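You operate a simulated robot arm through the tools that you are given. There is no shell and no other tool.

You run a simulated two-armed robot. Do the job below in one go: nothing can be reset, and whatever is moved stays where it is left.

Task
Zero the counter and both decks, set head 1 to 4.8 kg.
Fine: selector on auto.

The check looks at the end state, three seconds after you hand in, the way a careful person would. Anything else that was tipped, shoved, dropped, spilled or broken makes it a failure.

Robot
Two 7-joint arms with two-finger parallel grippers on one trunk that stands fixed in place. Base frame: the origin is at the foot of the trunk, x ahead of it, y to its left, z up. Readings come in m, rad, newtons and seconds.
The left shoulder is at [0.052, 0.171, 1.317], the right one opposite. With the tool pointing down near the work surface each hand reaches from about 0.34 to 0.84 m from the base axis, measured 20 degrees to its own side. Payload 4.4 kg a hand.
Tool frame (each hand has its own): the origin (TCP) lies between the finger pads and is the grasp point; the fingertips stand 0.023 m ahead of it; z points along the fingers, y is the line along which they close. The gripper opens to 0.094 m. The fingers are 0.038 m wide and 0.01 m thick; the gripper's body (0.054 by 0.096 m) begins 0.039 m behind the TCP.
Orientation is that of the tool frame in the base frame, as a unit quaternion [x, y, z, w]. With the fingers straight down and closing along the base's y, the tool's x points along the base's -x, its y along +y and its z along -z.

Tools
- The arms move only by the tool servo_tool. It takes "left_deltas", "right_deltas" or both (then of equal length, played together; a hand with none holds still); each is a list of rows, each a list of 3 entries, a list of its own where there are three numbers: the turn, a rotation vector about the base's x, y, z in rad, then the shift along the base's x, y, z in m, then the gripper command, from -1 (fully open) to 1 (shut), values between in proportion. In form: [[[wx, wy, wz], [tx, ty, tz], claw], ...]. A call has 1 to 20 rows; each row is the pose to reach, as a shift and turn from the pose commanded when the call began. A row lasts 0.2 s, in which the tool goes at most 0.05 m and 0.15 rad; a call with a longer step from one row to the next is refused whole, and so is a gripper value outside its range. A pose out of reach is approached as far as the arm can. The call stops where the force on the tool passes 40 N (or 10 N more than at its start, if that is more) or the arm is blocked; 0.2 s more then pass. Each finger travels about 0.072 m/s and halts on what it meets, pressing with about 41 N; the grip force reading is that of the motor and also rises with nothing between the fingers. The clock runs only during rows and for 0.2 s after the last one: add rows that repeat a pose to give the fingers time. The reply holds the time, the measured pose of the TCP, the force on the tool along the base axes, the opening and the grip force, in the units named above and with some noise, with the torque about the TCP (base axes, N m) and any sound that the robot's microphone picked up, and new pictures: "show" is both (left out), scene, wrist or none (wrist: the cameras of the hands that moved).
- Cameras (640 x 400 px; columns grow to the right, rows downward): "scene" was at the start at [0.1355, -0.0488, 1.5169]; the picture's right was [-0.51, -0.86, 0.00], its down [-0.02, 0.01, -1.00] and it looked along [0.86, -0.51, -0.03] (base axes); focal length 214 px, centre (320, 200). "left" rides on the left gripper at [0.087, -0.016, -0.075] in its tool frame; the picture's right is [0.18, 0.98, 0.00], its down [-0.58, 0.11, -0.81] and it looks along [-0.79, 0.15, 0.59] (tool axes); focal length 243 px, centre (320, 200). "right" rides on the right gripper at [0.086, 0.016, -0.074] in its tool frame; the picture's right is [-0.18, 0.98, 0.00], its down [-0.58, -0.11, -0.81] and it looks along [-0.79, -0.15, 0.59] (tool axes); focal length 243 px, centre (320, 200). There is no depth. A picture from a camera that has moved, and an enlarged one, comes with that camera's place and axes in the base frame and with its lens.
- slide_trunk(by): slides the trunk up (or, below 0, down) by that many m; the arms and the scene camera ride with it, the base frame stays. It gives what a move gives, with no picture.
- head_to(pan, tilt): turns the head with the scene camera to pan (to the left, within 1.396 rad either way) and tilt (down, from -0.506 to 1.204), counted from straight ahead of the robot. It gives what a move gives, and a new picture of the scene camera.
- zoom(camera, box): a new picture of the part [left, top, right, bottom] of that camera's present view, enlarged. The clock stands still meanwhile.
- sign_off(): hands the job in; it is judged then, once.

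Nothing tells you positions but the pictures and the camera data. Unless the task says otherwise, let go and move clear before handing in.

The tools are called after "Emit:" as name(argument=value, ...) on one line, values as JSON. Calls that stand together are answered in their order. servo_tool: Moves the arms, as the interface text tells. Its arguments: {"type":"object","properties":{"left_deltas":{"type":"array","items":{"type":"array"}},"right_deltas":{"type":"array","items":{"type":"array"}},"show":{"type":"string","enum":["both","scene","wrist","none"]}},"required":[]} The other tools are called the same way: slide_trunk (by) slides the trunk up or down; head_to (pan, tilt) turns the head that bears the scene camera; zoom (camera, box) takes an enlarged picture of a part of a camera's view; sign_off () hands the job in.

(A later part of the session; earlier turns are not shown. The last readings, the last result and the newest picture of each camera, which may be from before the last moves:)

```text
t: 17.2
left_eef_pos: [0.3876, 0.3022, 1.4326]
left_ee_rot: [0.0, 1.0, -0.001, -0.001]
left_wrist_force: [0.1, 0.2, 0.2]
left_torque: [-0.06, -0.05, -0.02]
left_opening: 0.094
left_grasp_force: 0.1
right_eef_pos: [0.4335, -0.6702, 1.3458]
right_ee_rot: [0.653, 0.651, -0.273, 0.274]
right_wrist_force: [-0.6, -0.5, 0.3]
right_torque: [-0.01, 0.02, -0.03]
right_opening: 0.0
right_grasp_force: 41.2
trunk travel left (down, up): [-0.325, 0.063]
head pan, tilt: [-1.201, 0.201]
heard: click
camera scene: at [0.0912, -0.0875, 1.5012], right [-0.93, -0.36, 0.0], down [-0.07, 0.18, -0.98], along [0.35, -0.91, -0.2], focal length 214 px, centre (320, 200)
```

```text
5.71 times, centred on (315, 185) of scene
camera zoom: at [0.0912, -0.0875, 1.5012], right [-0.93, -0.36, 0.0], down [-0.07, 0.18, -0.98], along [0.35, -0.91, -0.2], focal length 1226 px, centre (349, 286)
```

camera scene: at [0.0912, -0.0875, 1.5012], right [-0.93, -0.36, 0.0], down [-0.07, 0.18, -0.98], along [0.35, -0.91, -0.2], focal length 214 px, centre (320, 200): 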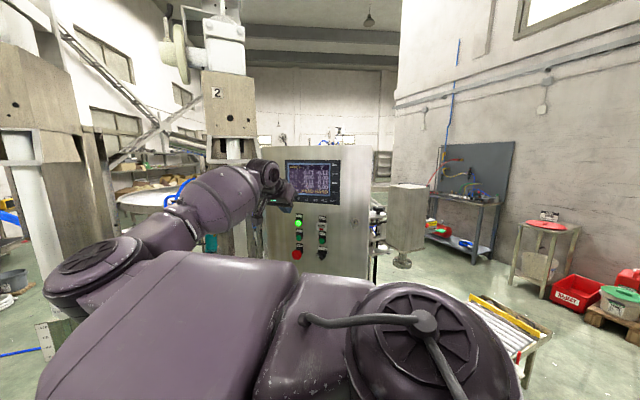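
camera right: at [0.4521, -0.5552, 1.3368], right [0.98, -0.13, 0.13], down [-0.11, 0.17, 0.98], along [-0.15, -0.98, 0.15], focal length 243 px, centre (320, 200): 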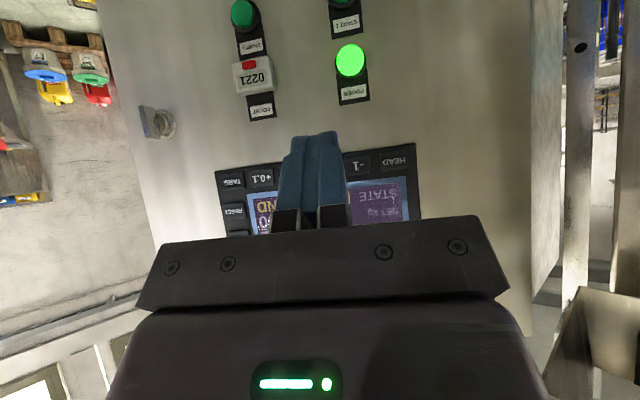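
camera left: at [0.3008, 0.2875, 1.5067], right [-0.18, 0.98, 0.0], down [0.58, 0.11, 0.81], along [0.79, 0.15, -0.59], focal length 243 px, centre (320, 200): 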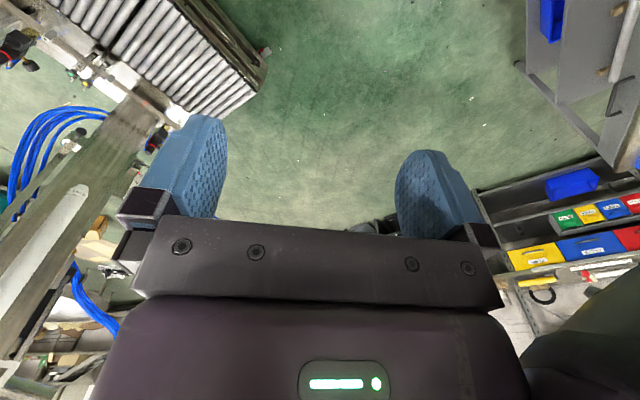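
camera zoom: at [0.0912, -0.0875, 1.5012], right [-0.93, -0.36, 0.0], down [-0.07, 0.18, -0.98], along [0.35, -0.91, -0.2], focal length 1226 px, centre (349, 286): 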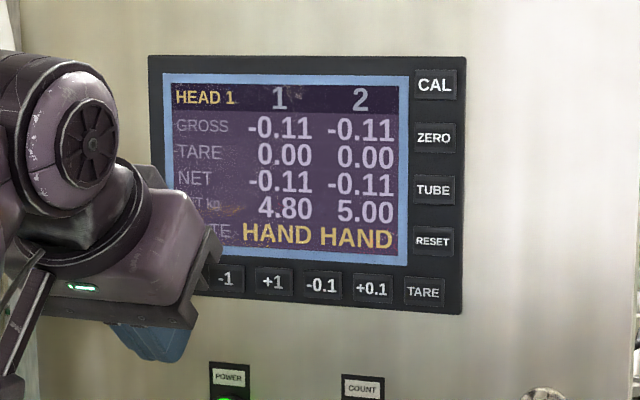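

Setpoint of head 1 is 4.80. Next, the ZERO key at about [0.315, -0.808, 1.440]; moving to a standoff in front of it.

Emit:
servo_tool(right_deltas=[[[0, 0, 0], [-0.03, 0, 0.03], 1], [[0, 0, 0], [-0.06, 0, 0.06], 1], [[0, 0, 0], [-0.09, -0.01, 0.09], 1], [[0, 0, 0], [-0.119, -0.03, 0.097], 1], [[0, 0, 0], [-0.119, -0.06, 0.097], 1]], show="both")

Emit:
zoom(camera="right", box=[200, 80, 440, 230])

Emit:
zoom(camera="scene", box=[280, 140, 360, 220])

```text
t: 18.4
left_eef_pos: [0.3875, 0.3005, 1.4332]
left_ee_rot: [-0.001, 1.0, 0.0, 0.0]
left_wrist_force: [-0.6, -1.4, 0.7]
left_torque: [-0.01, 0.01, -0.02]
left_opening: 0.094
left_grasp_force: 0.0
right_eef_pos: [0.3149, -0.735, 1.4399]
right_ee_rot: [0.653, 0.652, -0.273, 0.273]
right_wrist_force: [-0.8, -0.2, 0.4]
right_torque: [0.04, 0.01, 0.01]
right_opening: 0.0
right_grasp_force: 41.1
trunk travel left (down, up): [-0.325, 0.063]
head pan, tilt: [-1.201, 0.201]
camera scene: at [0.0916, -0.09, 1.5009], right [-0.93, -0.36, 0.0], down [-0.07, 0.19, -0.98], along [0.35, -0.91, -0.2], focal length 214 px, centre (320, 200)
camera right: at [0.3309, -0.6206, 1.4311], right [0.98, -0.13, 0.13], down [-0.11, 0.17, 0.98], along [-0.15, -0.98, 0.15], focal length 243 px, centre (320, 200)
```

scene: 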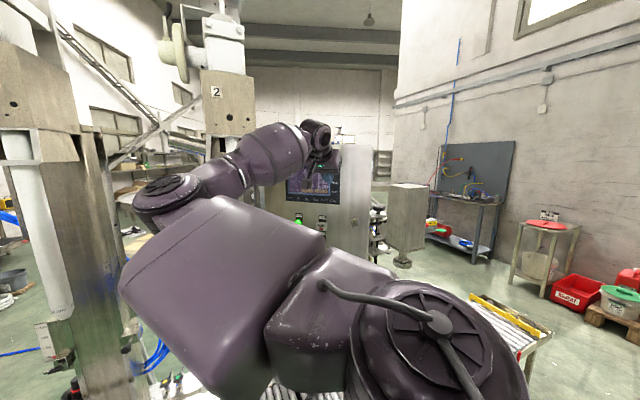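
right: 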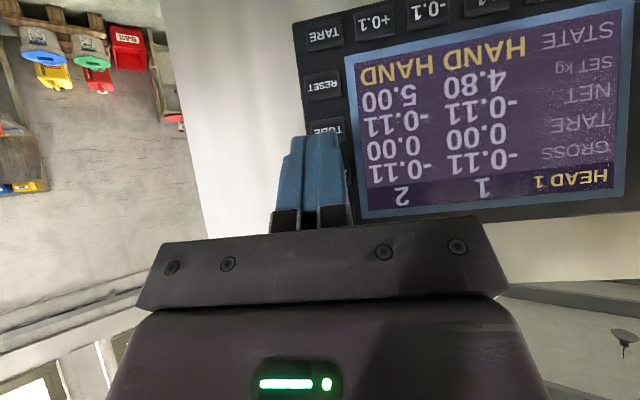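

```text
2.67 times, centred on (320, 155) of right
camera zoom: at [0.3309, -0.6206, 1.4311], right [0.98, -0.13, 0.13], down [-0.11, 0.17, 0.98], along [-0.15, -0.98, 0.15], focal length 647 px, centre (320, 320)
```

zoom: 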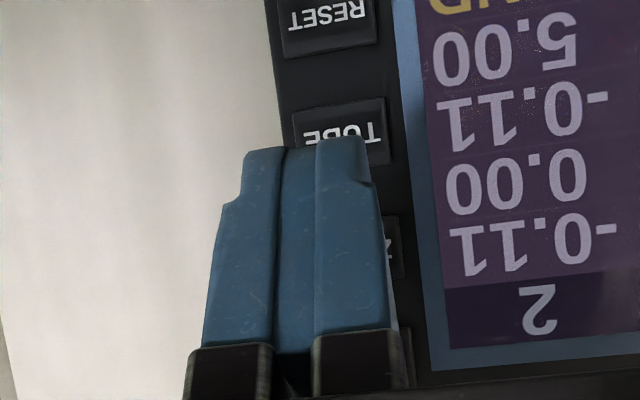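

```text
5.00 times, centred on (320, 180) of scene
camera zoom: at [0.0916, -0.09, 1.5009], right [-0.93, -0.36, 0.0], down [-0.07, 0.19, -0.98], along [0.35, -0.91, -0.2], focal length 1072 px, centre (320, 300)
```

zoom: 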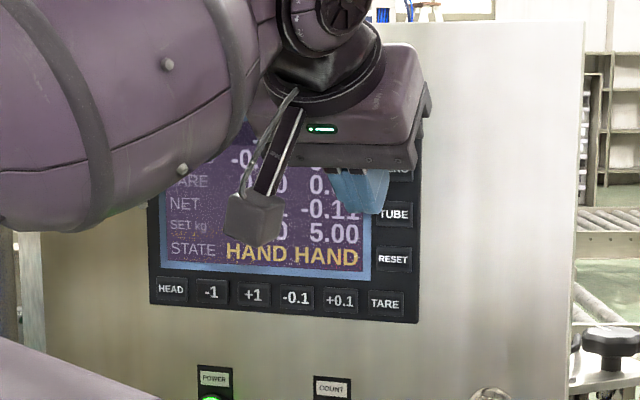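

The ZERO key projects right behind the fingertips (about 2 mm higher than my contact point). Pressing it with a small upward correction.

Emit:
servo_tool(right_deltas=[[[0, 0, 0], [0.001, -0.03, 0.003], 1], [[0, 0, 0], [0.001, -0.044, 0.003], 1], [[0, 0, 0], [0.001, -0.05, 0.003], 1], [[0, 0, 0], [0.001, -0.03, 0.003], 1], [[0, 0, 0], [0.0, 0.0, 0.003], 1]], show="both")

Emit:
zoom(camera="right", box=[280, 0, 640, 225])

```text
t: 19.6
left_eef_pos: [0.3872, 0.3039, 1.4332]
left_ee_rot: [0.0, 1.0, 0.0, 0.0]
left_wrist_force: [-0.3, 0.3, -0.5]
left_torque: [0.0, 0.0, 0.02]
left_opening: 0.0938
left_grasp_force: 0.0
right_eef_pos: [0.3149, -0.7291, 1.4464]
right_ee_rot: [0.653, 0.651, -0.273, 0.273]
right_wrist_force: [-0.3, -0.1, -0.3]
right_torque: [0.0, 0.0, -0.03]
right_opening: 0.0
right_grasp_force: 40.6
trunk travel left (down, up): [-0.325, 0.063]
head pan, tilt: [-1.201, 0.201]
heard: click
camera scene: at [0.0914, -0.0877, 1.5011], right [-0.93, -0.36, 0.0], down [-0.07, 0.18, -0.98], along [0.35, -0.91, -0.2], focal length 214 px, centre (320, 200)
camera right: at [0.3302, -0.6147, 1.4377], right [0.98, -0.13, 0.13], down [-0.11, 0.17, 0.98], along [-0.15, -0.98, 0.15], focal length 243 px, centre (320, 200)
```

scene: 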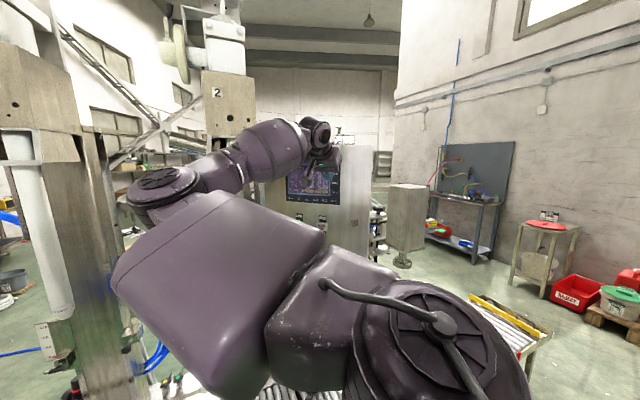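
right: 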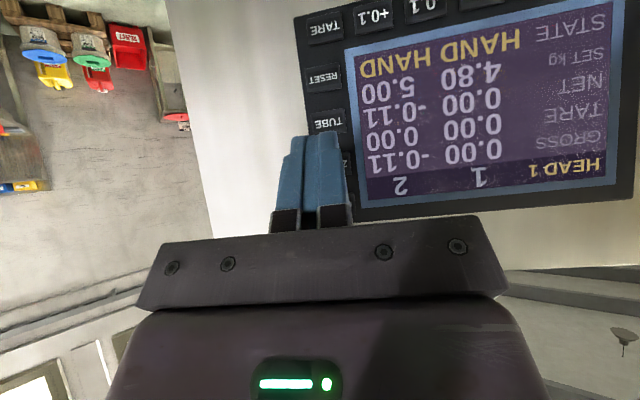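

```text
1.78 times, centred on (460, 112) of right
camera zoom: at [0.3302, -0.6147, 1.4377], right [0.98, -0.13, 0.13], down [-0.11, 0.17, 0.98], along [-0.15, -0.98, 0.15], focal length 431 px, centre (71, 356)
```

zoom: 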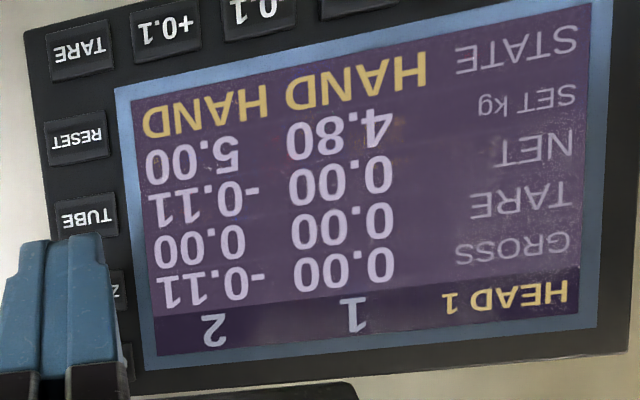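

Head 1 gross now reads 0.00. Next the HEAD key at about x=0.494, z=1.342; moving across with clearance.

Emit:
servo_tool(right_deltas=[[[0, 0, 0], [0.03, 0.03, 0.0], 1], [[0, 0, 0], [0.06, 0.03, -0.03], 1], [[0, 0, 0], [0.09, 0.03, -0.06], 1], [[0, 0, 0], [0.12, 0.02, -0.09], 1], [[0, 0, 0], [0.15, 0.01, -0.101], 1], [[0, 0, 0], [0.179, 0.0, -0.101], 1], [[0, 0, 0], [0.179, 0.0, -0.101], 1]], show="both")

Emit:
zoom(camera="right", box=[200, 80, 440, 230])

```text
t: 21.2
left_eef_pos: [0.3875, 0.3033, 1.4327]
left_ee_rot: [0.0, 1.0, -0.001, 0.0]
left_wrist_force: [1.1, -0.2, -0.5]
left_torque: [0.03, -0.03, 0.02]
left_opening: 0.0938
left_grasp_force: 0.1
right_eef_pos: [0.4354, -0.7065, 1.3553]
right_ee_rot: [0.654, 0.651, -0.273, 0.273]
right_wrist_force: [-0.6, -0.2, -0.9]
right_torque: [-0.02, 0.01, -0.02]
right_opening: 0.0
right_grasp_force: 40.9
right hand out of reach, approached as far as the arm can: row 5, 6, 7
trunk travel left (down, up): [-0.325, 0.063]
head pan, tilt: [-1.201, 0.201]
camera scene: at [0.0911, -0.0886, 1.5011], right [-0.93, -0.36, 0.0], down [-0.07, 0.19, -0.98], along [0.35, -0.91, -0.2], focal length 214 px, centre (320, 200)
camera right: at [0.4518, -0.5931, 1.3459], right [0.98, -0.13, 0.13], down [-0.11, 0.17, 0.98], along [-0.15, -0.98, 0.15], focal length 243 px, centre (320, 200)
```

scene: 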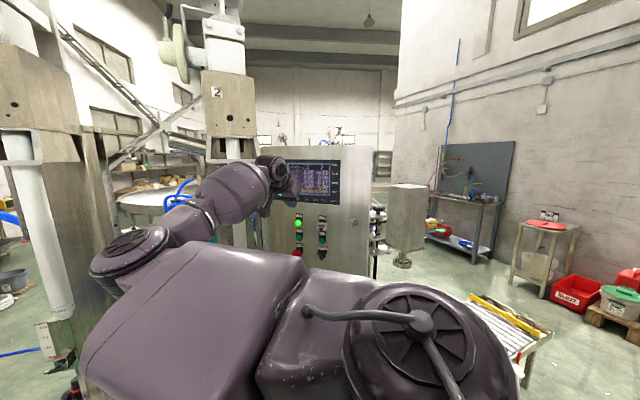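
right: 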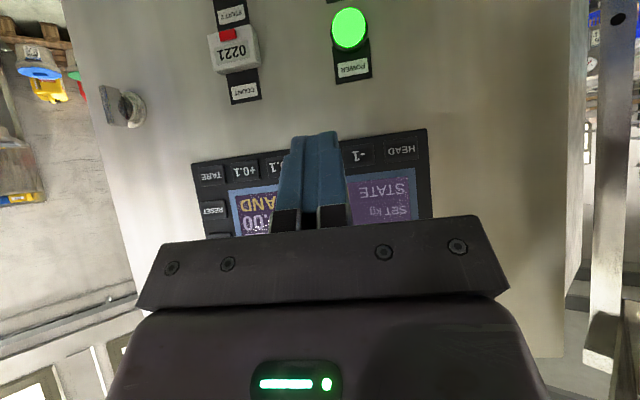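

```text
2.67 times, centred on (320, 155) of right
camera zoom: at [0.4518, -0.5931, 1.3459], right [0.98, -0.13, 0.13], down [-0.11, 0.17, 0.98], along [-0.15, -0.98, 0.15], focal length 647 px, centre (320, 320)
```

zoom: 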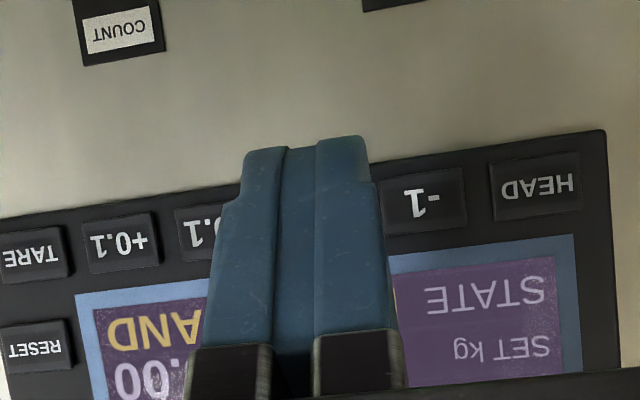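

The arm can't get to x=0.494 with this straight-on heading, so I'll yaw the hand about 0.4 rad outward (pointing more forward) and continue to the HEAD standoff.

Emit:
servo_tool(right_deltas=[[[0, 0, 0.13], [0.0, 0.0, 0.0], 1], [[0, 0, 0.26], [0.01, 0.0, 0.0], 1], [[0, 0, 0.4], [0.02, 0.0, 0.0], 1], [[0, 0, 0.4], [0.04, -0.01, -0.005], 1], [[0, 0, 0.4], [0.0586, -0.0285, -0.01], 1], [[0, 0, 0.4], [0.0586, -0.0285, -0.01], 1]], show="both")

Emit:
zoom(camera="right", box=[200, 80, 440, 230])

```text
t: 22.6
left_eef_pos: [0.3881, 0.3024, 1.4324]
left_ee_rot: [-0.001, 1.0, -0.001, 0.0]
left_wrist_force: [0.1, 0.8, 0.9]
left_torque: [0.0, -0.02, -0.01]
left_opening: 0.0936
left_grasp_force: 0.0
right_eef_pos: [0.4936, -0.7345, 1.3451]
right_ee_rot: [0.509, 0.769, -0.213, 0.323]
right_wrist_force: [0.5, -1.0, 0.8]
right_torque: [-0.03, 0.01, 0.01]
right_opening: 0.0
right_grasp_force: 40.8
trunk travel left (down, up): [-0.325, 0.063]
head pan, tilt: [-1.201, 0.201]
camera scene: at [0.0915, -0.0881, 1.5011], right [-0.93, -0.36, 0.0], down [-0.07, 0.19, -0.98], along [0.35, -0.91, -0.2], focal length 214 px, centre (320, 200)
camera right: at [0.464, -0.622, 1.3348], right [0.96, 0.26, 0.13], down [-0.17, 0.11, 0.98], along [0.24, -0.96, 0.15], focal length 243 px, centre (320, 200)
```

scene: 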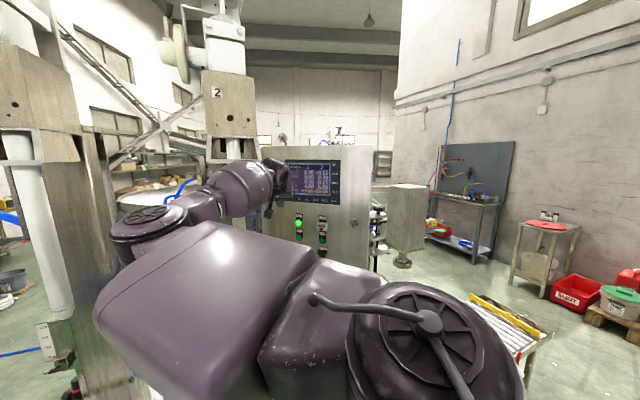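
right: 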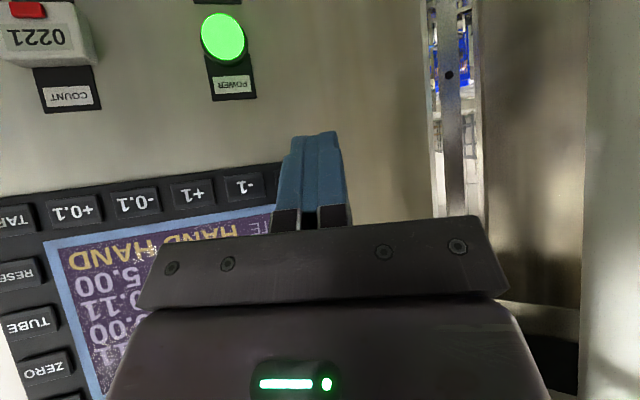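

```text
2.67 times, centred on (320, 155) of right
camera zoom: at [0.464, -0.622, 1.3348], right [0.96, 0.26, 0.13], down [-0.17, 0.11, 0.98], along [0.24, -0.96, 0.15], focal length 647 px, centre (320, 320)
```

zoom: 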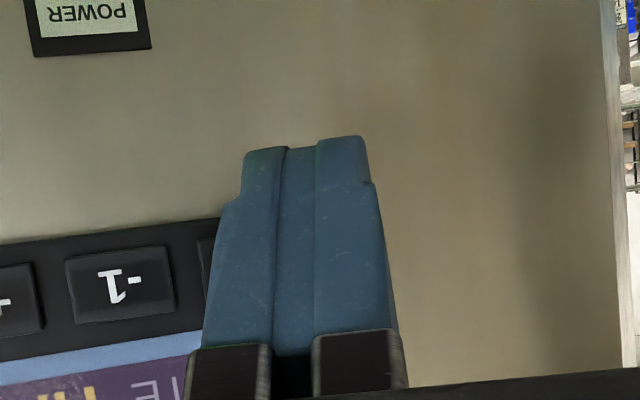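

The HEAD key lies right behind the fingertips (extrapolating the key row). Pressing it once.

Emit:
servo_tool(right_deltas=[[[0, 0, 0], [-0.001, -0.03, 0.002], 1], [[0, 0, 0], [-0.001, -0.042, 0.002], 1], [[0, 0, 0], [-0.001, -0.049, 0.002], 1], [[0, 0, 0], [-0.001, -0.03, 0.002], 1], [[0, 0, 0], [0.0, 0.0, 0.002], 1]], show="both")

Emit:
zoom(camera="scene", box=[270, 145, 350, 215])

```text
t: 23.4
left_eef_pos: [0.3849, 0.3057, 1.4323]
left_ee_rot: [0.0, 1.0, -0.003, 0.001]
left_wrist_force: [0.0, 0.2, 0.2]
left_torque: [-0.01, -0.01, 0.01]
left_opening: 0.094
left_grasp_force: 0.2
right_eef_pos: [0.4904, -0.7753, 1.3451]
right_ee_rot: [0.51, 0.771, -0.208, 0.319]
right_wrist_force: [-6.7, 25.2, 2.8]
right_torque: [-0.01, 0.05, -0.14]
right_opening: 0.0001
right_grasp_force: 41.5
trunk travel left (down, up): [-0.325, 0.063]
head pan, tilt: [-1.201, 0.201]
heard: click
stopped in row 3 (right hand): the force on the tool passed its limit at 45 N (the readings are from after the stop); the commanded pose is now the measured one
camera scene: at [0.0893, -0.0845, 1.5017], right [-0.93, -0.36, 0.0], down [-0.07, 0.18, -0.98], along [0.35, -0.91, -0.2], focal length 214 px, centre (320, 200)
camera right: at [0.4609, -0.6626, 1.337], right [0.96, 0.26, 0.13], down [-0.16, 0.1, 0.98], along [0.25, -0.96, 0.14], focal length 243 px, centre (320, 200)
```

scene: 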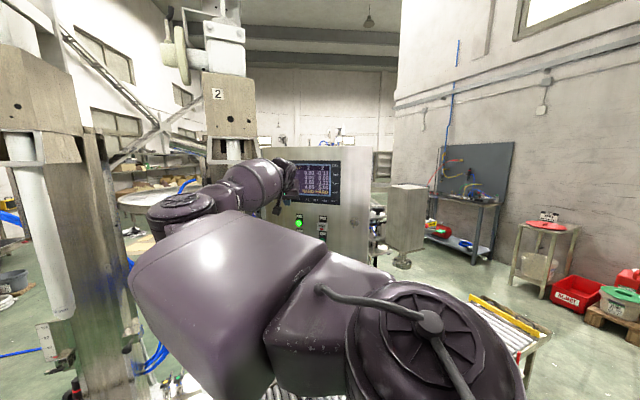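
right: 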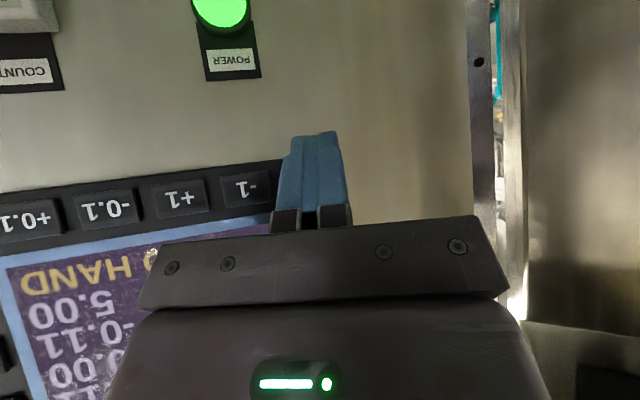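

```text
5.71 times, centred on (310, 180) of scene
camera zoom: at [0.0893, -0.0845, 1.5017], right [-0.93, -0.36, 0.0], down [-0.07, 0.18, -0.98], along [0.35, -0.91, -0.2], focal length 1226 px, centre (377, 314)
```

zoom: 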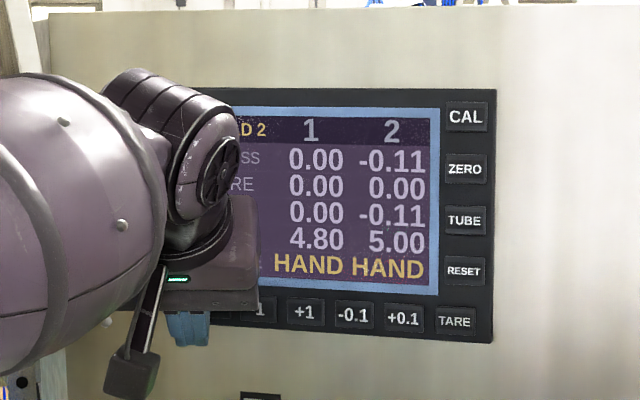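

HEAD 2 is now selected (the press was a bit firm, 45 N). I'll withdraw, turn the hand straight again, and go to the ZERO standoff.

Emit:
servo_tool(right_deltas=[[[0, 0, 0], [0.0, 0.03, 0.0], 1], [[0, 0, 0], [0.0, 0.06, 0.0], 1], [[-0.004, 0.001, -0.135], [-0.03, 0.07, 0.02], 1], [[-0.008, 0.001, -0.27], [-0.06, 0.07, 0.045], 1], [[-0.0117, 0.0018, -0.4053], [-0.1, 0.07, 0.07], 1], [[-0.0117, 0.0018, -0.4053], [-0.14, 0.065, 0.09], 1], [[-0.0117, 0.0018, -0.4053], [-0.1754, 0.05, 0.0984], 1], [[-0.0117, 0.0018, -0.4053], [-0.1754, 0.0403, 0.0984], 1]], show="both")

Emit:
zoom(camera="right", box=[280, 0, 640, 225])

```text
t: 25.2
left_eef_pos: [0.3875, 0.3028, 1.4328]
left_ee_rot: [0.0, 1.0, -0.002, 0.0]
left_wrist_force: [-0.3, 0.4, 0.4]
left_torque: [0.04, -0.03, -0.01]
left_opening: 0.0941
left_grasp_force: 0.0
right_eef_pos: [0.3165, -0.737, 1.4391]
right_ee_rot: [0.654, 0.651, -0.275, 0.271]
right_wrist_force: [0.1, 1.1, 0.2]
right_torque: [0.0, 0.0, -0.02]
right_opening: 0.0001
right_grasp_force: 41.0
trunk travel left (down, up): [-0.325, 0.063]
head pan, tilt: [-1.201, 0.201]
camera scene: at [0.0921, -0.0885, 1.501], right [-0.93, -0.36, 0.0], down [-0.07, 0.19, -0.98], along [0.35, -0.91, -0.2], focal length 214 px, centre (320, 200)
camera right: at [0.3334, -0.6231, 1.4306], right [0.98, -0.14, 0.13], down [-0.1, 0.17, 0.98], along [-0.15, -0.98, 0.15], focal length 243 px, centre (320, 200)
```

scene: 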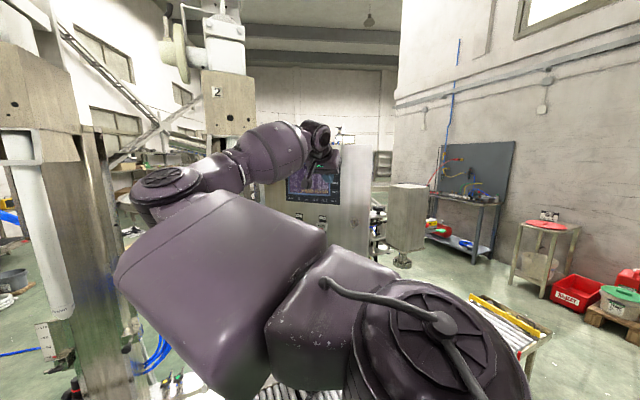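
right: 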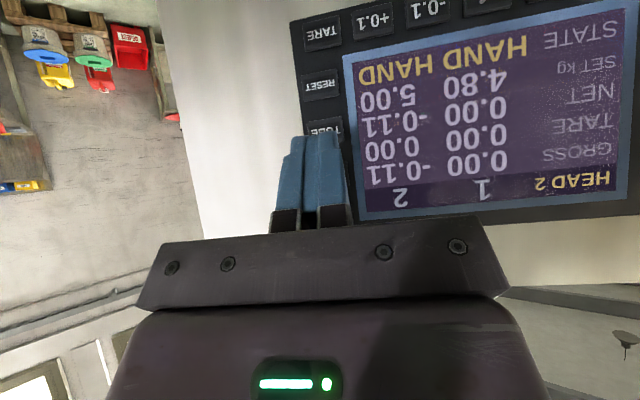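

```text
1.78 times, centred on (460, 112) of right
camera zoom: at [0.3334, -0.6231, 1.4306], right [0.98, -0.14, 0.13], down [-0.1, 0.17, 0.98], along [-0.15, -0.98, 0.15], focal length 431 px, centre (71, 356)
```

zoom: 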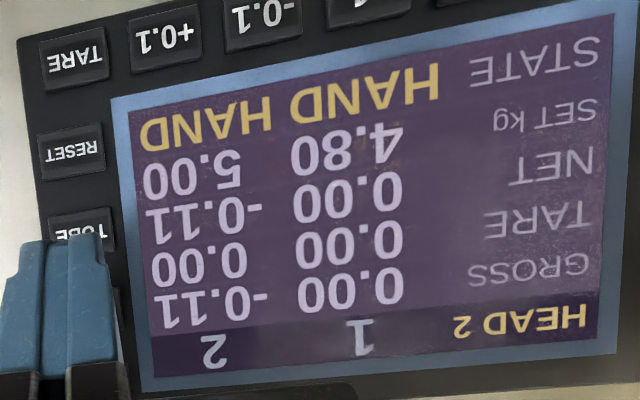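

HEAD 2 is selected and the hand is at the same ZERO standoff as before. Pressing ZERO for deck 2.

Emit:
servo_tool(right_deltas=[[[0, 0, 0], [0.001, -0.03, 0.0025], 1], [[0, 0, 0], [0.001, -0.041, 0.0025], 1], [[0, 0, 0], [0.001, -0.0465, 0.0025], 1], [[0, 0, 0], [0.001, -0.03, 0.0025], 1], [[0, 0, 0], [0.0, 0.0, 0.0025], 1], [[0, 0, 0], [0.0, 0.0, 0.0025], 1]], show="wrist")

Emit:
zoom(camera="right", box=[280, 0, 640, 225])

```text
t: 26.6
left_eef_pos: [0.3866, 0.3, 1.4328]
left_ee_rot: [0.0, 1.0, 0.0, 0.0]
left_wrist_force: [-0.3, -0.1, -0.1]
left_torque: [0.0, 0.03, 0.0]
left_opening: 0.0942
left_grasp_force: 0.0
right_eef_pos: [0.3157, -0.7426, 1.4413]
right_ee_rot: [0.654, 0.651, -0.274, 0.271]
right_wrist_force: [-0.6, -0.4, -0.5]
right_torque: [0.01, -0.01, 0.02]
right_opening: 0.0
right_grasp_force: 40.9
trunk travel left (down, up): [-0.325, 0.063]
head pan, tilt: [-1.201, 0.201]
heard: click
camera right: at [0.3328, -0.6272, 1.4324], right [0.98, -0.14, 0.13], down [-0.11, 0.17, 0.98], along [-0.15, -0.98, 0.15], focal length 243 px, centre (320, 200)
```

right: 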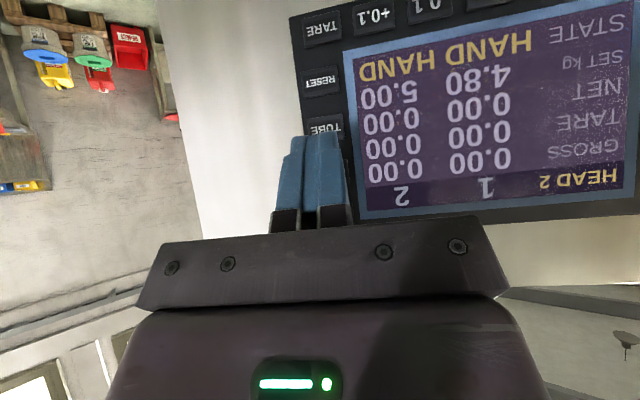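

```text
1.78 times, centred on (460, 112) of right
camera zoom: at [0.3328, -0.6272, 1.4324], right [0.98, -0.14, 0.13], down [-0.11, 0.17, 0.98], along [-0.15, -0.98, 0.15], focal length 431 px, centre (71, 356)
```

zoom: 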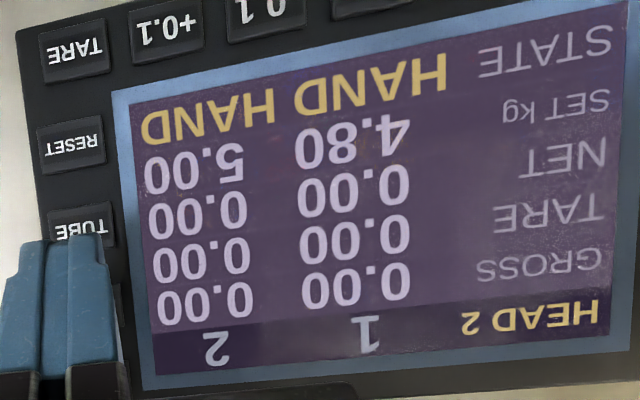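

Both decks now read 0.00. Next is the counter: its red reset button is at about [0.363, -0.801, 1.233], just above the START 2 button. I'll go to a standoff above-left of it for a close look.

Emit:
servo_tool(right_deltas=[[[0, 0, 0], [0.01, 0.03, -0.02], 1], [[0, 0, 0], [0.03, 0.04, -0.06], 1], [[0, 0, 0], [0.05, 0.04, -0.1], 1], [[0, 0, 0], [0.07, 0.04, -0.14], 1], [[0, 0, 0], [0.07, 0.03, -0.17], 1], [[0, 0, 0], [0.07, 0.03, -0.17], 1]], show="both")

Emit:
zoom(camera="right", box=[180, 40, 420, 190])

Emit:
zoom(camera="scene", box=[285, 205, 345, 265])

```text
t: 28.0
left_eef_pos: [0.3875, 0.3017, 1.4329]
left_ee_rot: [0.0, 1.0, -0.001, 0.0]
left_wrist_force: [0.3, -0.2, -0.2]
left_torque: [0.0, -0.03, 0.01]
left_opening: 0.0941
left_grasp_force: 0.1
right_eef_pos: [0.3863, -0.7107, 1.2716]
right_ee_rot: [0.654, 0.651, -0.274, 0.272]
right_wrist_force: [0.7, 0.0, 0.5]
right_torque: [-0.02, 0.01, 0.02]
right_opening: 0.0003
right_grasp_force: 41.6
trunk travel left (down, up): [-0.325, 0.063]
head pan, tilt: [-1.201, 0.201]
camera scene: at [0.0916, -0.0883, 1.5011], right [-0.93, -0.36, 0.0], down [-0.07, 0.19, -0.98], along [0.35, -0.91, -0.2], focal length 214 px, centre (320, 200)
camera right: at [0.4034, -0.5957, 1.2621], right [0.98, -0.14, 0.13], down [-0.11, 0.17, 0.98], along [-0.15, -0.98, 0.15], focal length 243 px, centre (320, 200)
```

scene: 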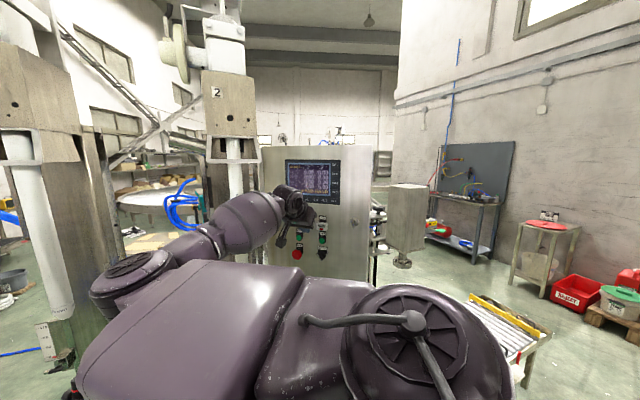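
right: 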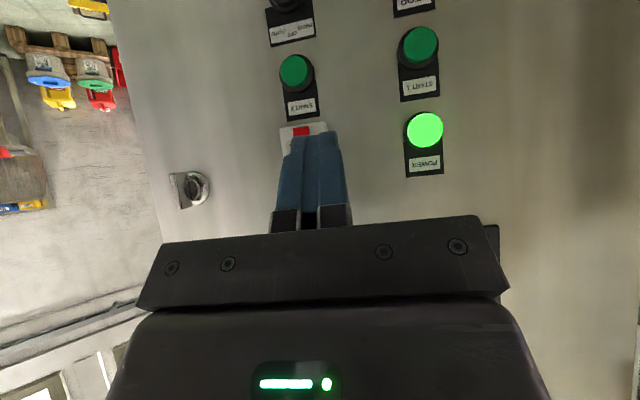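

```text
2.67 times, centred on (300, 115) of right
camera zoom: at [0.4034, -0.5957, 1.2621], right [0.98, -0.14, 0.13], down [-0.11, 0.17, 0.98], along [-0.15, -0.98, 0.15], focal length 647 px, centre (373, 427)
```

zoom: 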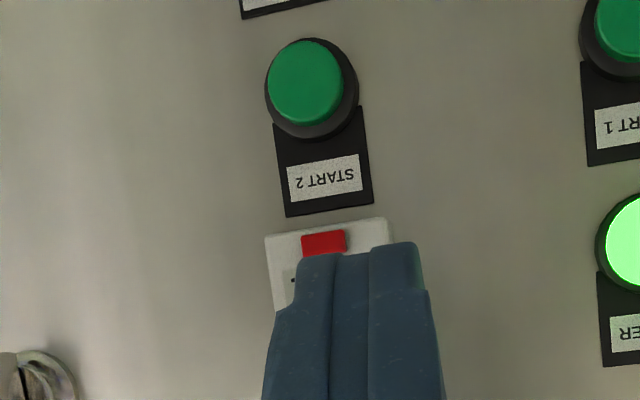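

```text
6.67 times, centred on (315, 235) of scene
camera zoom: at [0.0916, -0.0883, 1.5011], right [-0.93, -0.36, 0.0], down [-0.07, 0.19, -0.98], along [0.35, -0.91, -0.2], focal length 1430 px, centre (353, -33)
```

zoom: 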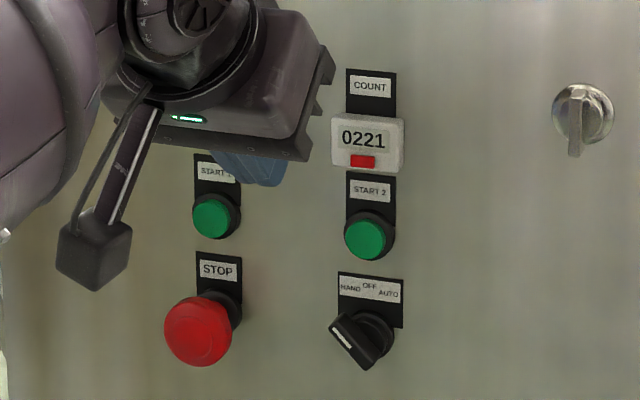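

The red button is at about [0.3635, -0.801, 1.2335], with START 2 well below at z≈1.19. Moving to a close standoff directly in front of the red button and letting it settle.

Emit:
servo_tool(right_deltas=[[[0, 0, 0], [-0.01, 0.0, -0.02], 1], [[0, 0, 0], [-0.0215, 0.0, -0.0412], 1], [[0, 0, 0], [-0.0215, -0.02, -0.0412], 1], [[0, 0, 0], [-0.0215, -0.04, -0.0412], 1], [[0, 0, 0], [-0.0215, -0.04, -0.0412], 1], [[0, 0, 0], [-0.0215, -0.04, -0.0412], 1], [[0, 0, 0], [-0.0215, -0.04, -0.0412], 1]], show="both")

Emit:
zoom(camera="right", box=[200, 60, 440, 210])

Emit:
zoom(camera="scene", box=[285, 205, 345, 265])

```text
t: 29.6
left_eef_pos: [0.3879, 0.3016, 1.4321]
left_ee_rot: [0.001, 1.0, -0.001, 0.0]
left_wrist_force: [-0.2, -0.6, 0.2]
left_torque: [0.02, 0.03, 0.02]
left_opening: 0.0939
left_grasp_force: 0.2
right_eef_pos: [0.3662, -0.7499, 1.2306]
right_ee_rot: [0.654, 0.65, -0.275, 0.271]
right_wrist_force: [0.0, -0.1, 0.3]
right_torque: [-0.01, 0.0, 0.03]
right_opening: 0.0
right_grasp_force: 41.3
trunk travel left (down, up): [-0.325, 0.063]
head pan, tilt: [-1.201, 0.201]
camera scene: at [0.0915, -0.0888, 1.501], right [-0.93, -0.36, 0.0], down [-0.07, 0.19, -0.98], along [0.35, -0.91, -0.2], focal length 214 px, centre (320, 200)
camera right: at [0.3823, -0.6346, 1.2219], right [0.98, -0.14, 0.13], down [-0.11, 0.17, 0.98], along [-0.15, -0.98, 0.15], focal length 243 px, centre (320, 200)
```

scene: 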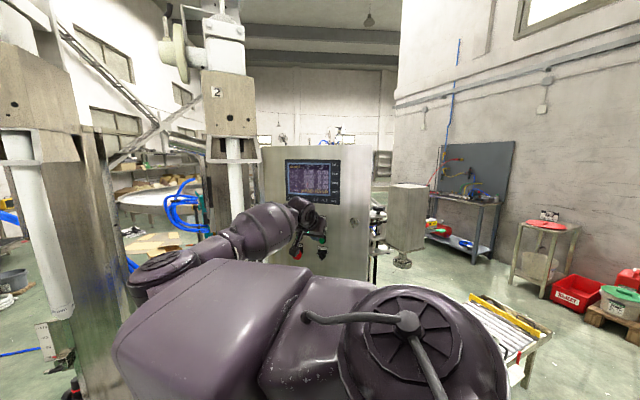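
right: 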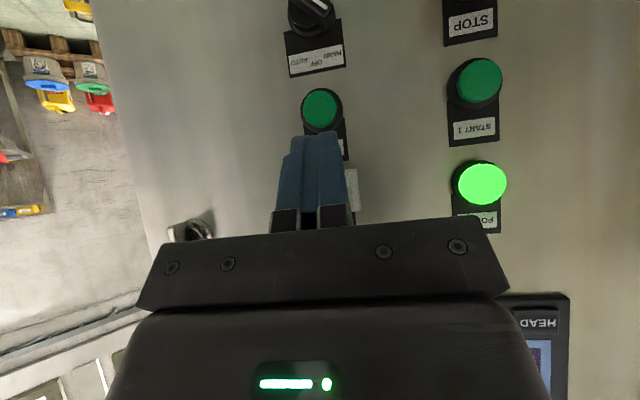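

```text
2.67 times, centred on (320, 135) of right
camera zoom: at [0.3823, -0.6346, 1.2219], right [0.98, -0.14, 0.13], down [-0.11, 0.17, 0.98], along [-0.15, -0.98, 0.15], focal length 647 px, centre (320, 373)
```

zoom: 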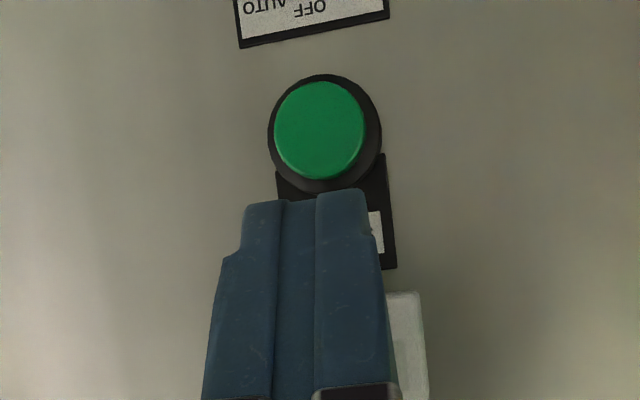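

```text
6.67 times, centred on (315, 235) of scene
camera zoom: at [0.0915, -0.0888, 1.501], right [-0.93, -0.36, 0.0], down [-0.07, 0.19, -0.98], along [0.35, -0.91, -0.2], focal length 1430 px, centre (353, -33)
```

zoom: 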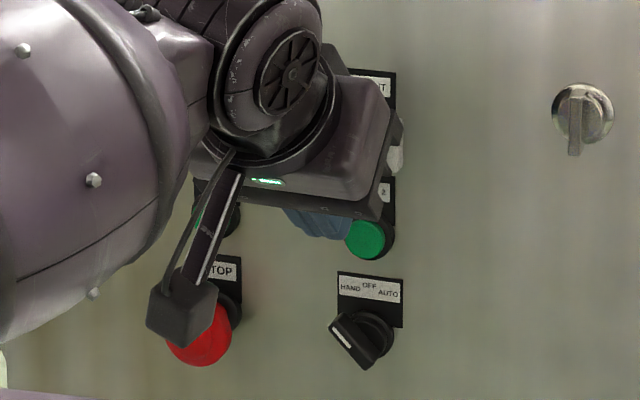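

Measured pose is slightly low and right of ideal, so I'll correct by (-2.7 mm x, +5 mm z) and poke the red button shallowly.

Emit:
servo_tool(right_deltas=[[[0, 0, 0], [-0.0027, 0.0, 0.005], 1], [[0, 0, 0], [-0.0027, -0.015, 0.005], 1], [[0, 0, 0], [-0.0027, -0.024, 0.005], 1], [[0, 0, 0], [-0.0027, -0.029, 0.005], 1], [[0, 0, 0], [-0.0027, -0.015, 0.005], 1], [[0, 0, 0], [-0.0027, 0.01, 0.01], 1], [[0, 0, 0], [-0.0027, 0.03, 0.04], 1], [[0, 0, 0], [-0.0027, 0.04, 0.06], 1]], show="both")

Emit:
zoom(camera="right", box=[200, 40, 440, 190])

Emit:
zoom(camera="scene", box=[285, 205, 345, 265])

```text
t: 31.4
left_eef_pos: [0.3872, 0.3033, 1.4325]
left_ee_rot: [-0.002, 1.0, 0.0, 0.0]
left_wrist_force: [0.0, -0.7, -0.2]
left_torque: [0.03, 0.0, 0.0]
left_opening: 0.0938
left_grasp_force: 0.1
right_eef_pos: [0.3607, -0.7114, 1.2915]
right_ee_rot: [0.654, 0.651, -0.275, 0.27]
right_wrist_force: [0.0, 0.2, -0.5]
right_torque: [-0.01, 0.03, 0.01]
right_opening: 0.0001
right_grasp_force: 41.0
trunk travel left (down, up): [-0.325, 0.063]
head pan, tilt: [-1.201, 0.201]
heard: click
camera scene: at [0.0915, -0.0887, 1.501], right [-0.93, -0.36, 0.0], down [-0.07, 0.19, -0.98], along [0.35, -0.91, -0.2], focal length 214 px, centre (320, 200)
camera right: at [0.3771, -0.5954, 1.2821], right [0.98, -0.14, 0.13], down [-0.11, 0.17, 0.98], along [-0.15, -0.98, 0.15], focal length 243 px, centre (320, 200)
```

scene: 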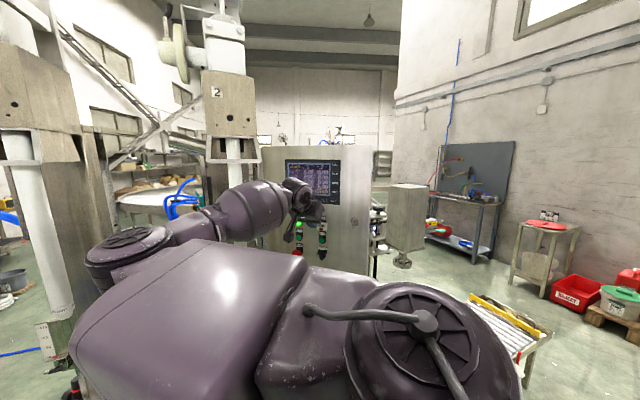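
right: 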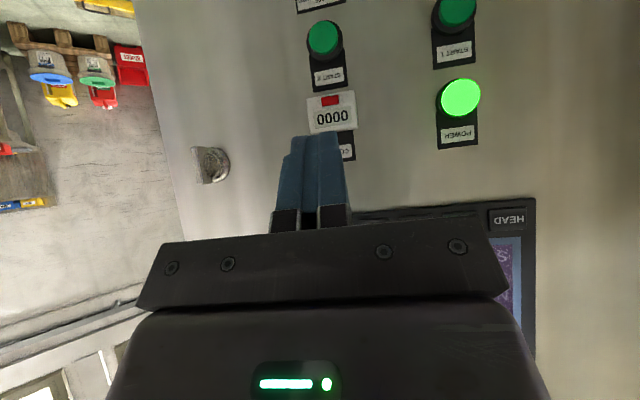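

```text
2.67 times, centred on (320, 115) of right
camera zoom: at [0.3771, -0.5954, 1.2821], right [0.98, -0.14, 0.13], down [-0.11, 0.17, 0.98], along [-0.15, -0.98, 0.15], focal length 647 px, centre (320, 427)
```

zoom: 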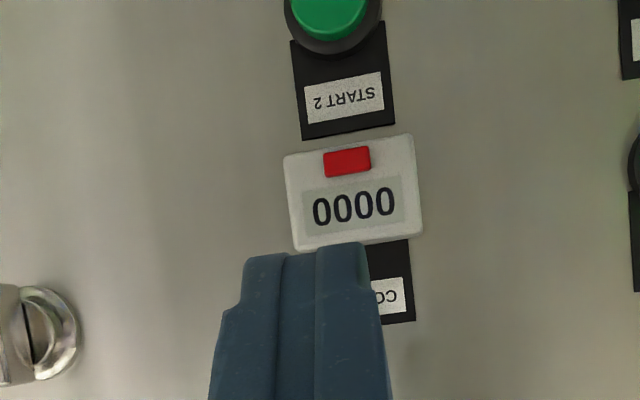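

```text
6.67 times, centred on (315, 235) of scene
camera zoom: at [0.0915, -0.0887, 1.501], right [-0.93, -0.36, 0.0], down [-0.07, 0.19, -0.98], along [0.35, -0.91, -0.2], focal length 1430 px, centre (353, -33)
```

zoom: 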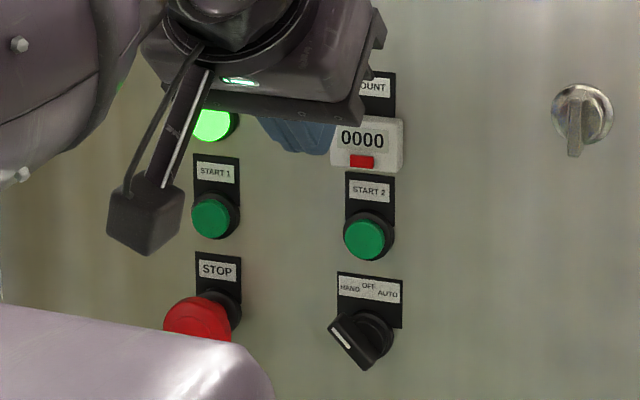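

Counter reads 0000 and nothing else changed. Now the selector: I'll lower the hand to look closely at the knob from the wrist camera.

Emit:
servo_tool(right_deltas=[[[0, 0, 0], [0.005, 0.01, -0.03], 1], [[0, 0, 0], [0.01, 0.02, -0.06], 1], [[0, 0, 0], [0.01, 0.03, -0.09], 1], [[0, 0, 0], [0.01, 0.03, -0.09], 1]], show="both")

Emit:
zoom(camera="right", box=[220, 0, 460, 150])

Emit:
zoom(camera="scene", box=[285, 215, 345, 275])

```text
t: 32.4
left_eef_pos: [0.3869, 0.3015, 1.4317]
left_ee_rot: [0.0, 1.0, 0.0, 0.0]
left_wrist_force: [0.2, -0.5, 0.2]
left_torque: [0.02, -0.03, -0.02]
left_opening: 0.0941
left_grasp_force: 0.0
right_eef_pos: [0.3708, -0.678, 1.201]
right_ee_rot: [0.654, 0.651, -0.274, 0.271]
right_wrist_force: [-0.7, 0.8, -0.1]
right_torque: [0.0, 0.0, 0.02]
right_opening: 0.0001
right_grasp_force: 40.9
trunk travel left (down, up): [-0.325, 0.063]
head pan, tilt: [-1.201, 0.201]
camera scene: at [0.0911, -0.0892, 1.5011], right [-0.93, -0.36, 0.0], down [-0.07, 0.19, -0.98], along [0.35, -0.91, -0.2], focal length 214 px, centre (320, 200)
camera right: at [0.3874, -0.5636, 1.1928], right [0.98, -0.14, 0.13], down [-0.11, 0.17, 0.98], along [-0.15, -0.98, 0.15], focal length 243 px, centre (320, 200)
```

scene: 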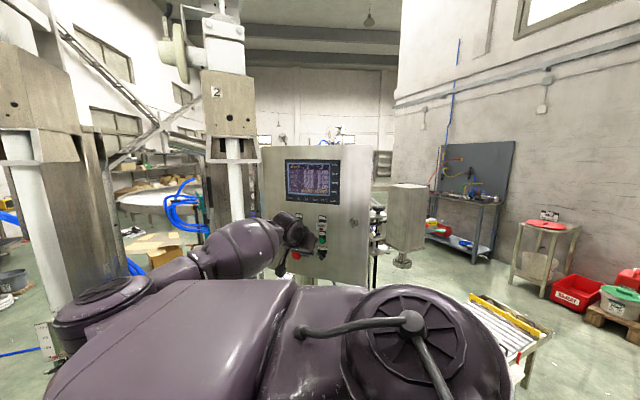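
right: 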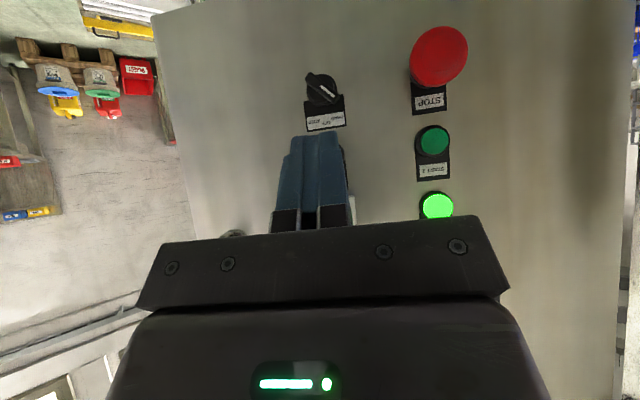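

```text
2.67 times, centred on (340, 75) of right
camera zoom: at [0.3874, -0.5636, 1.1928], right [0.98, -0.14, 0.13], down [-0.11, 0.17, 0.98], along [-0.15, -0.98, 0.15], focal length 647 px, centre (267, 533)
```

zoom: 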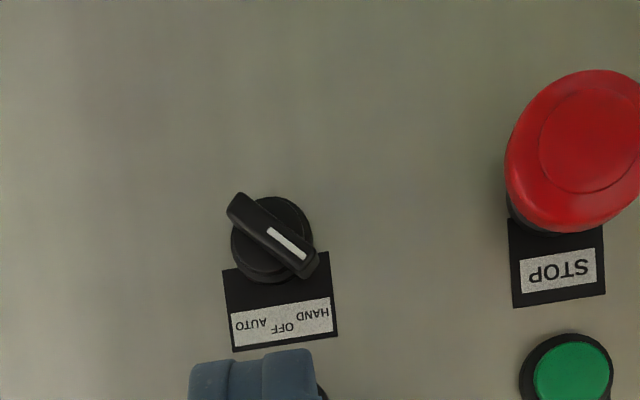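

```text
6.67 times, centred on (315, 245) of scene
camera zoom: at [0.0911, -0.0892, 1.5011], right [-0.93, -0.36, 0.0], down [-0.07, 0.19, -0.98], along [0.35, -0.91, -0.2], focal length 1430 px, centre (353, -100)
```

zoom: 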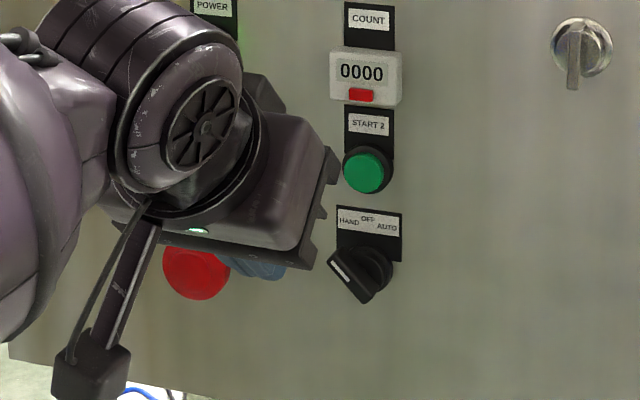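

The selector's bar (≈38 mm long) points to HAND; its white-marked end is at upper-left and the tail at lower-right. My plan is to push the tail end toward +x from the right side, which turns the pointer clockwise through OFF to AUTO without going near START 2. First I'll take two offset views to measure its depth.

Emit:
servo_tool(right_deltas=[[[0, 0, 0], [-0.03, 0.0, -0.02], 1], [[0, 0, 0], [-0.06, 0.0, -0.05], 1], [[0, 0, 0], [-0.06, 0.0, -0.05], 1], [[0, 0, 0], [-0.06, 0.0, -0.05], 1]], show="wrist")

Emit:
zoom(camera="right", box=[310, 50, 550, 200])

```text
t: 33.4
left_eef_pos: [0.3875, 0.3014, 1.4329]
left_ee_rot: [0.0, 1.0, 0.0, 0.0]
left_wrist_force: [-0.7, -0.6, 0.7]
left_torque: [-0.04, 0.03, -0.01]
left_opening: 0.0939
left_grasp_force: 0.0
right_eef_pos: [0.3067, -0.6788, 1.1498]
right_ee_rot: [0.654, 0.651, -0.275, 0.271]
right_wrist_force: [0.4, -0.6, -0.8]
right_torque: [0.02, 0.01, -0.01]
right_opening: 0.0
right_grasp_force: 40.8
trunk travel left (down, up): [-0.325, 0.063]
head pan, tilt: [-1.201, 0.201]
camera right: at [0.3248, -0.5638, 1.1408], right [0.98, -0.14, 0.13], down [-0.11, 0.17, 0.98], along [-0.15, -0.98, 0.15], focal length 243 px, centre (320, 200)
```

right: 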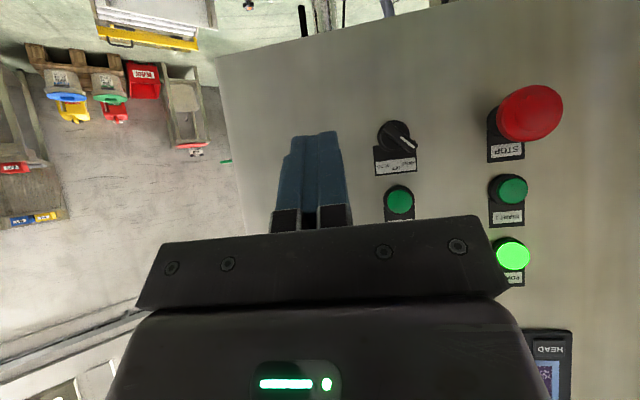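

```text
2.67 times, centred on (430, 125) of right
camera zoom: at [0.3248, -0.5638, 1.1408], right [0.98, -0.14, 0.13], down [-0.11, 0.17, 0.98], along [-0.15, -0.98, 0.15], focal length 647 px, centre (27, 400)
```

zoom: 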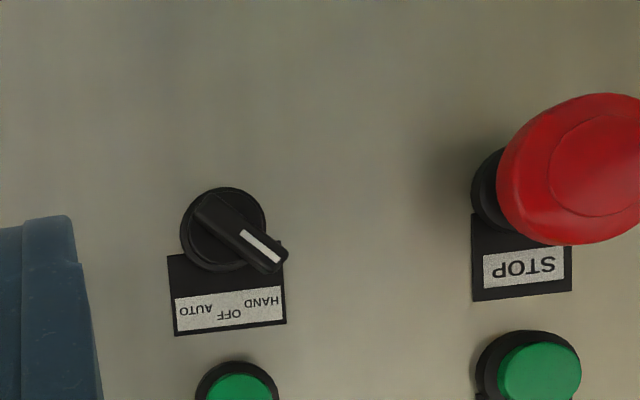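

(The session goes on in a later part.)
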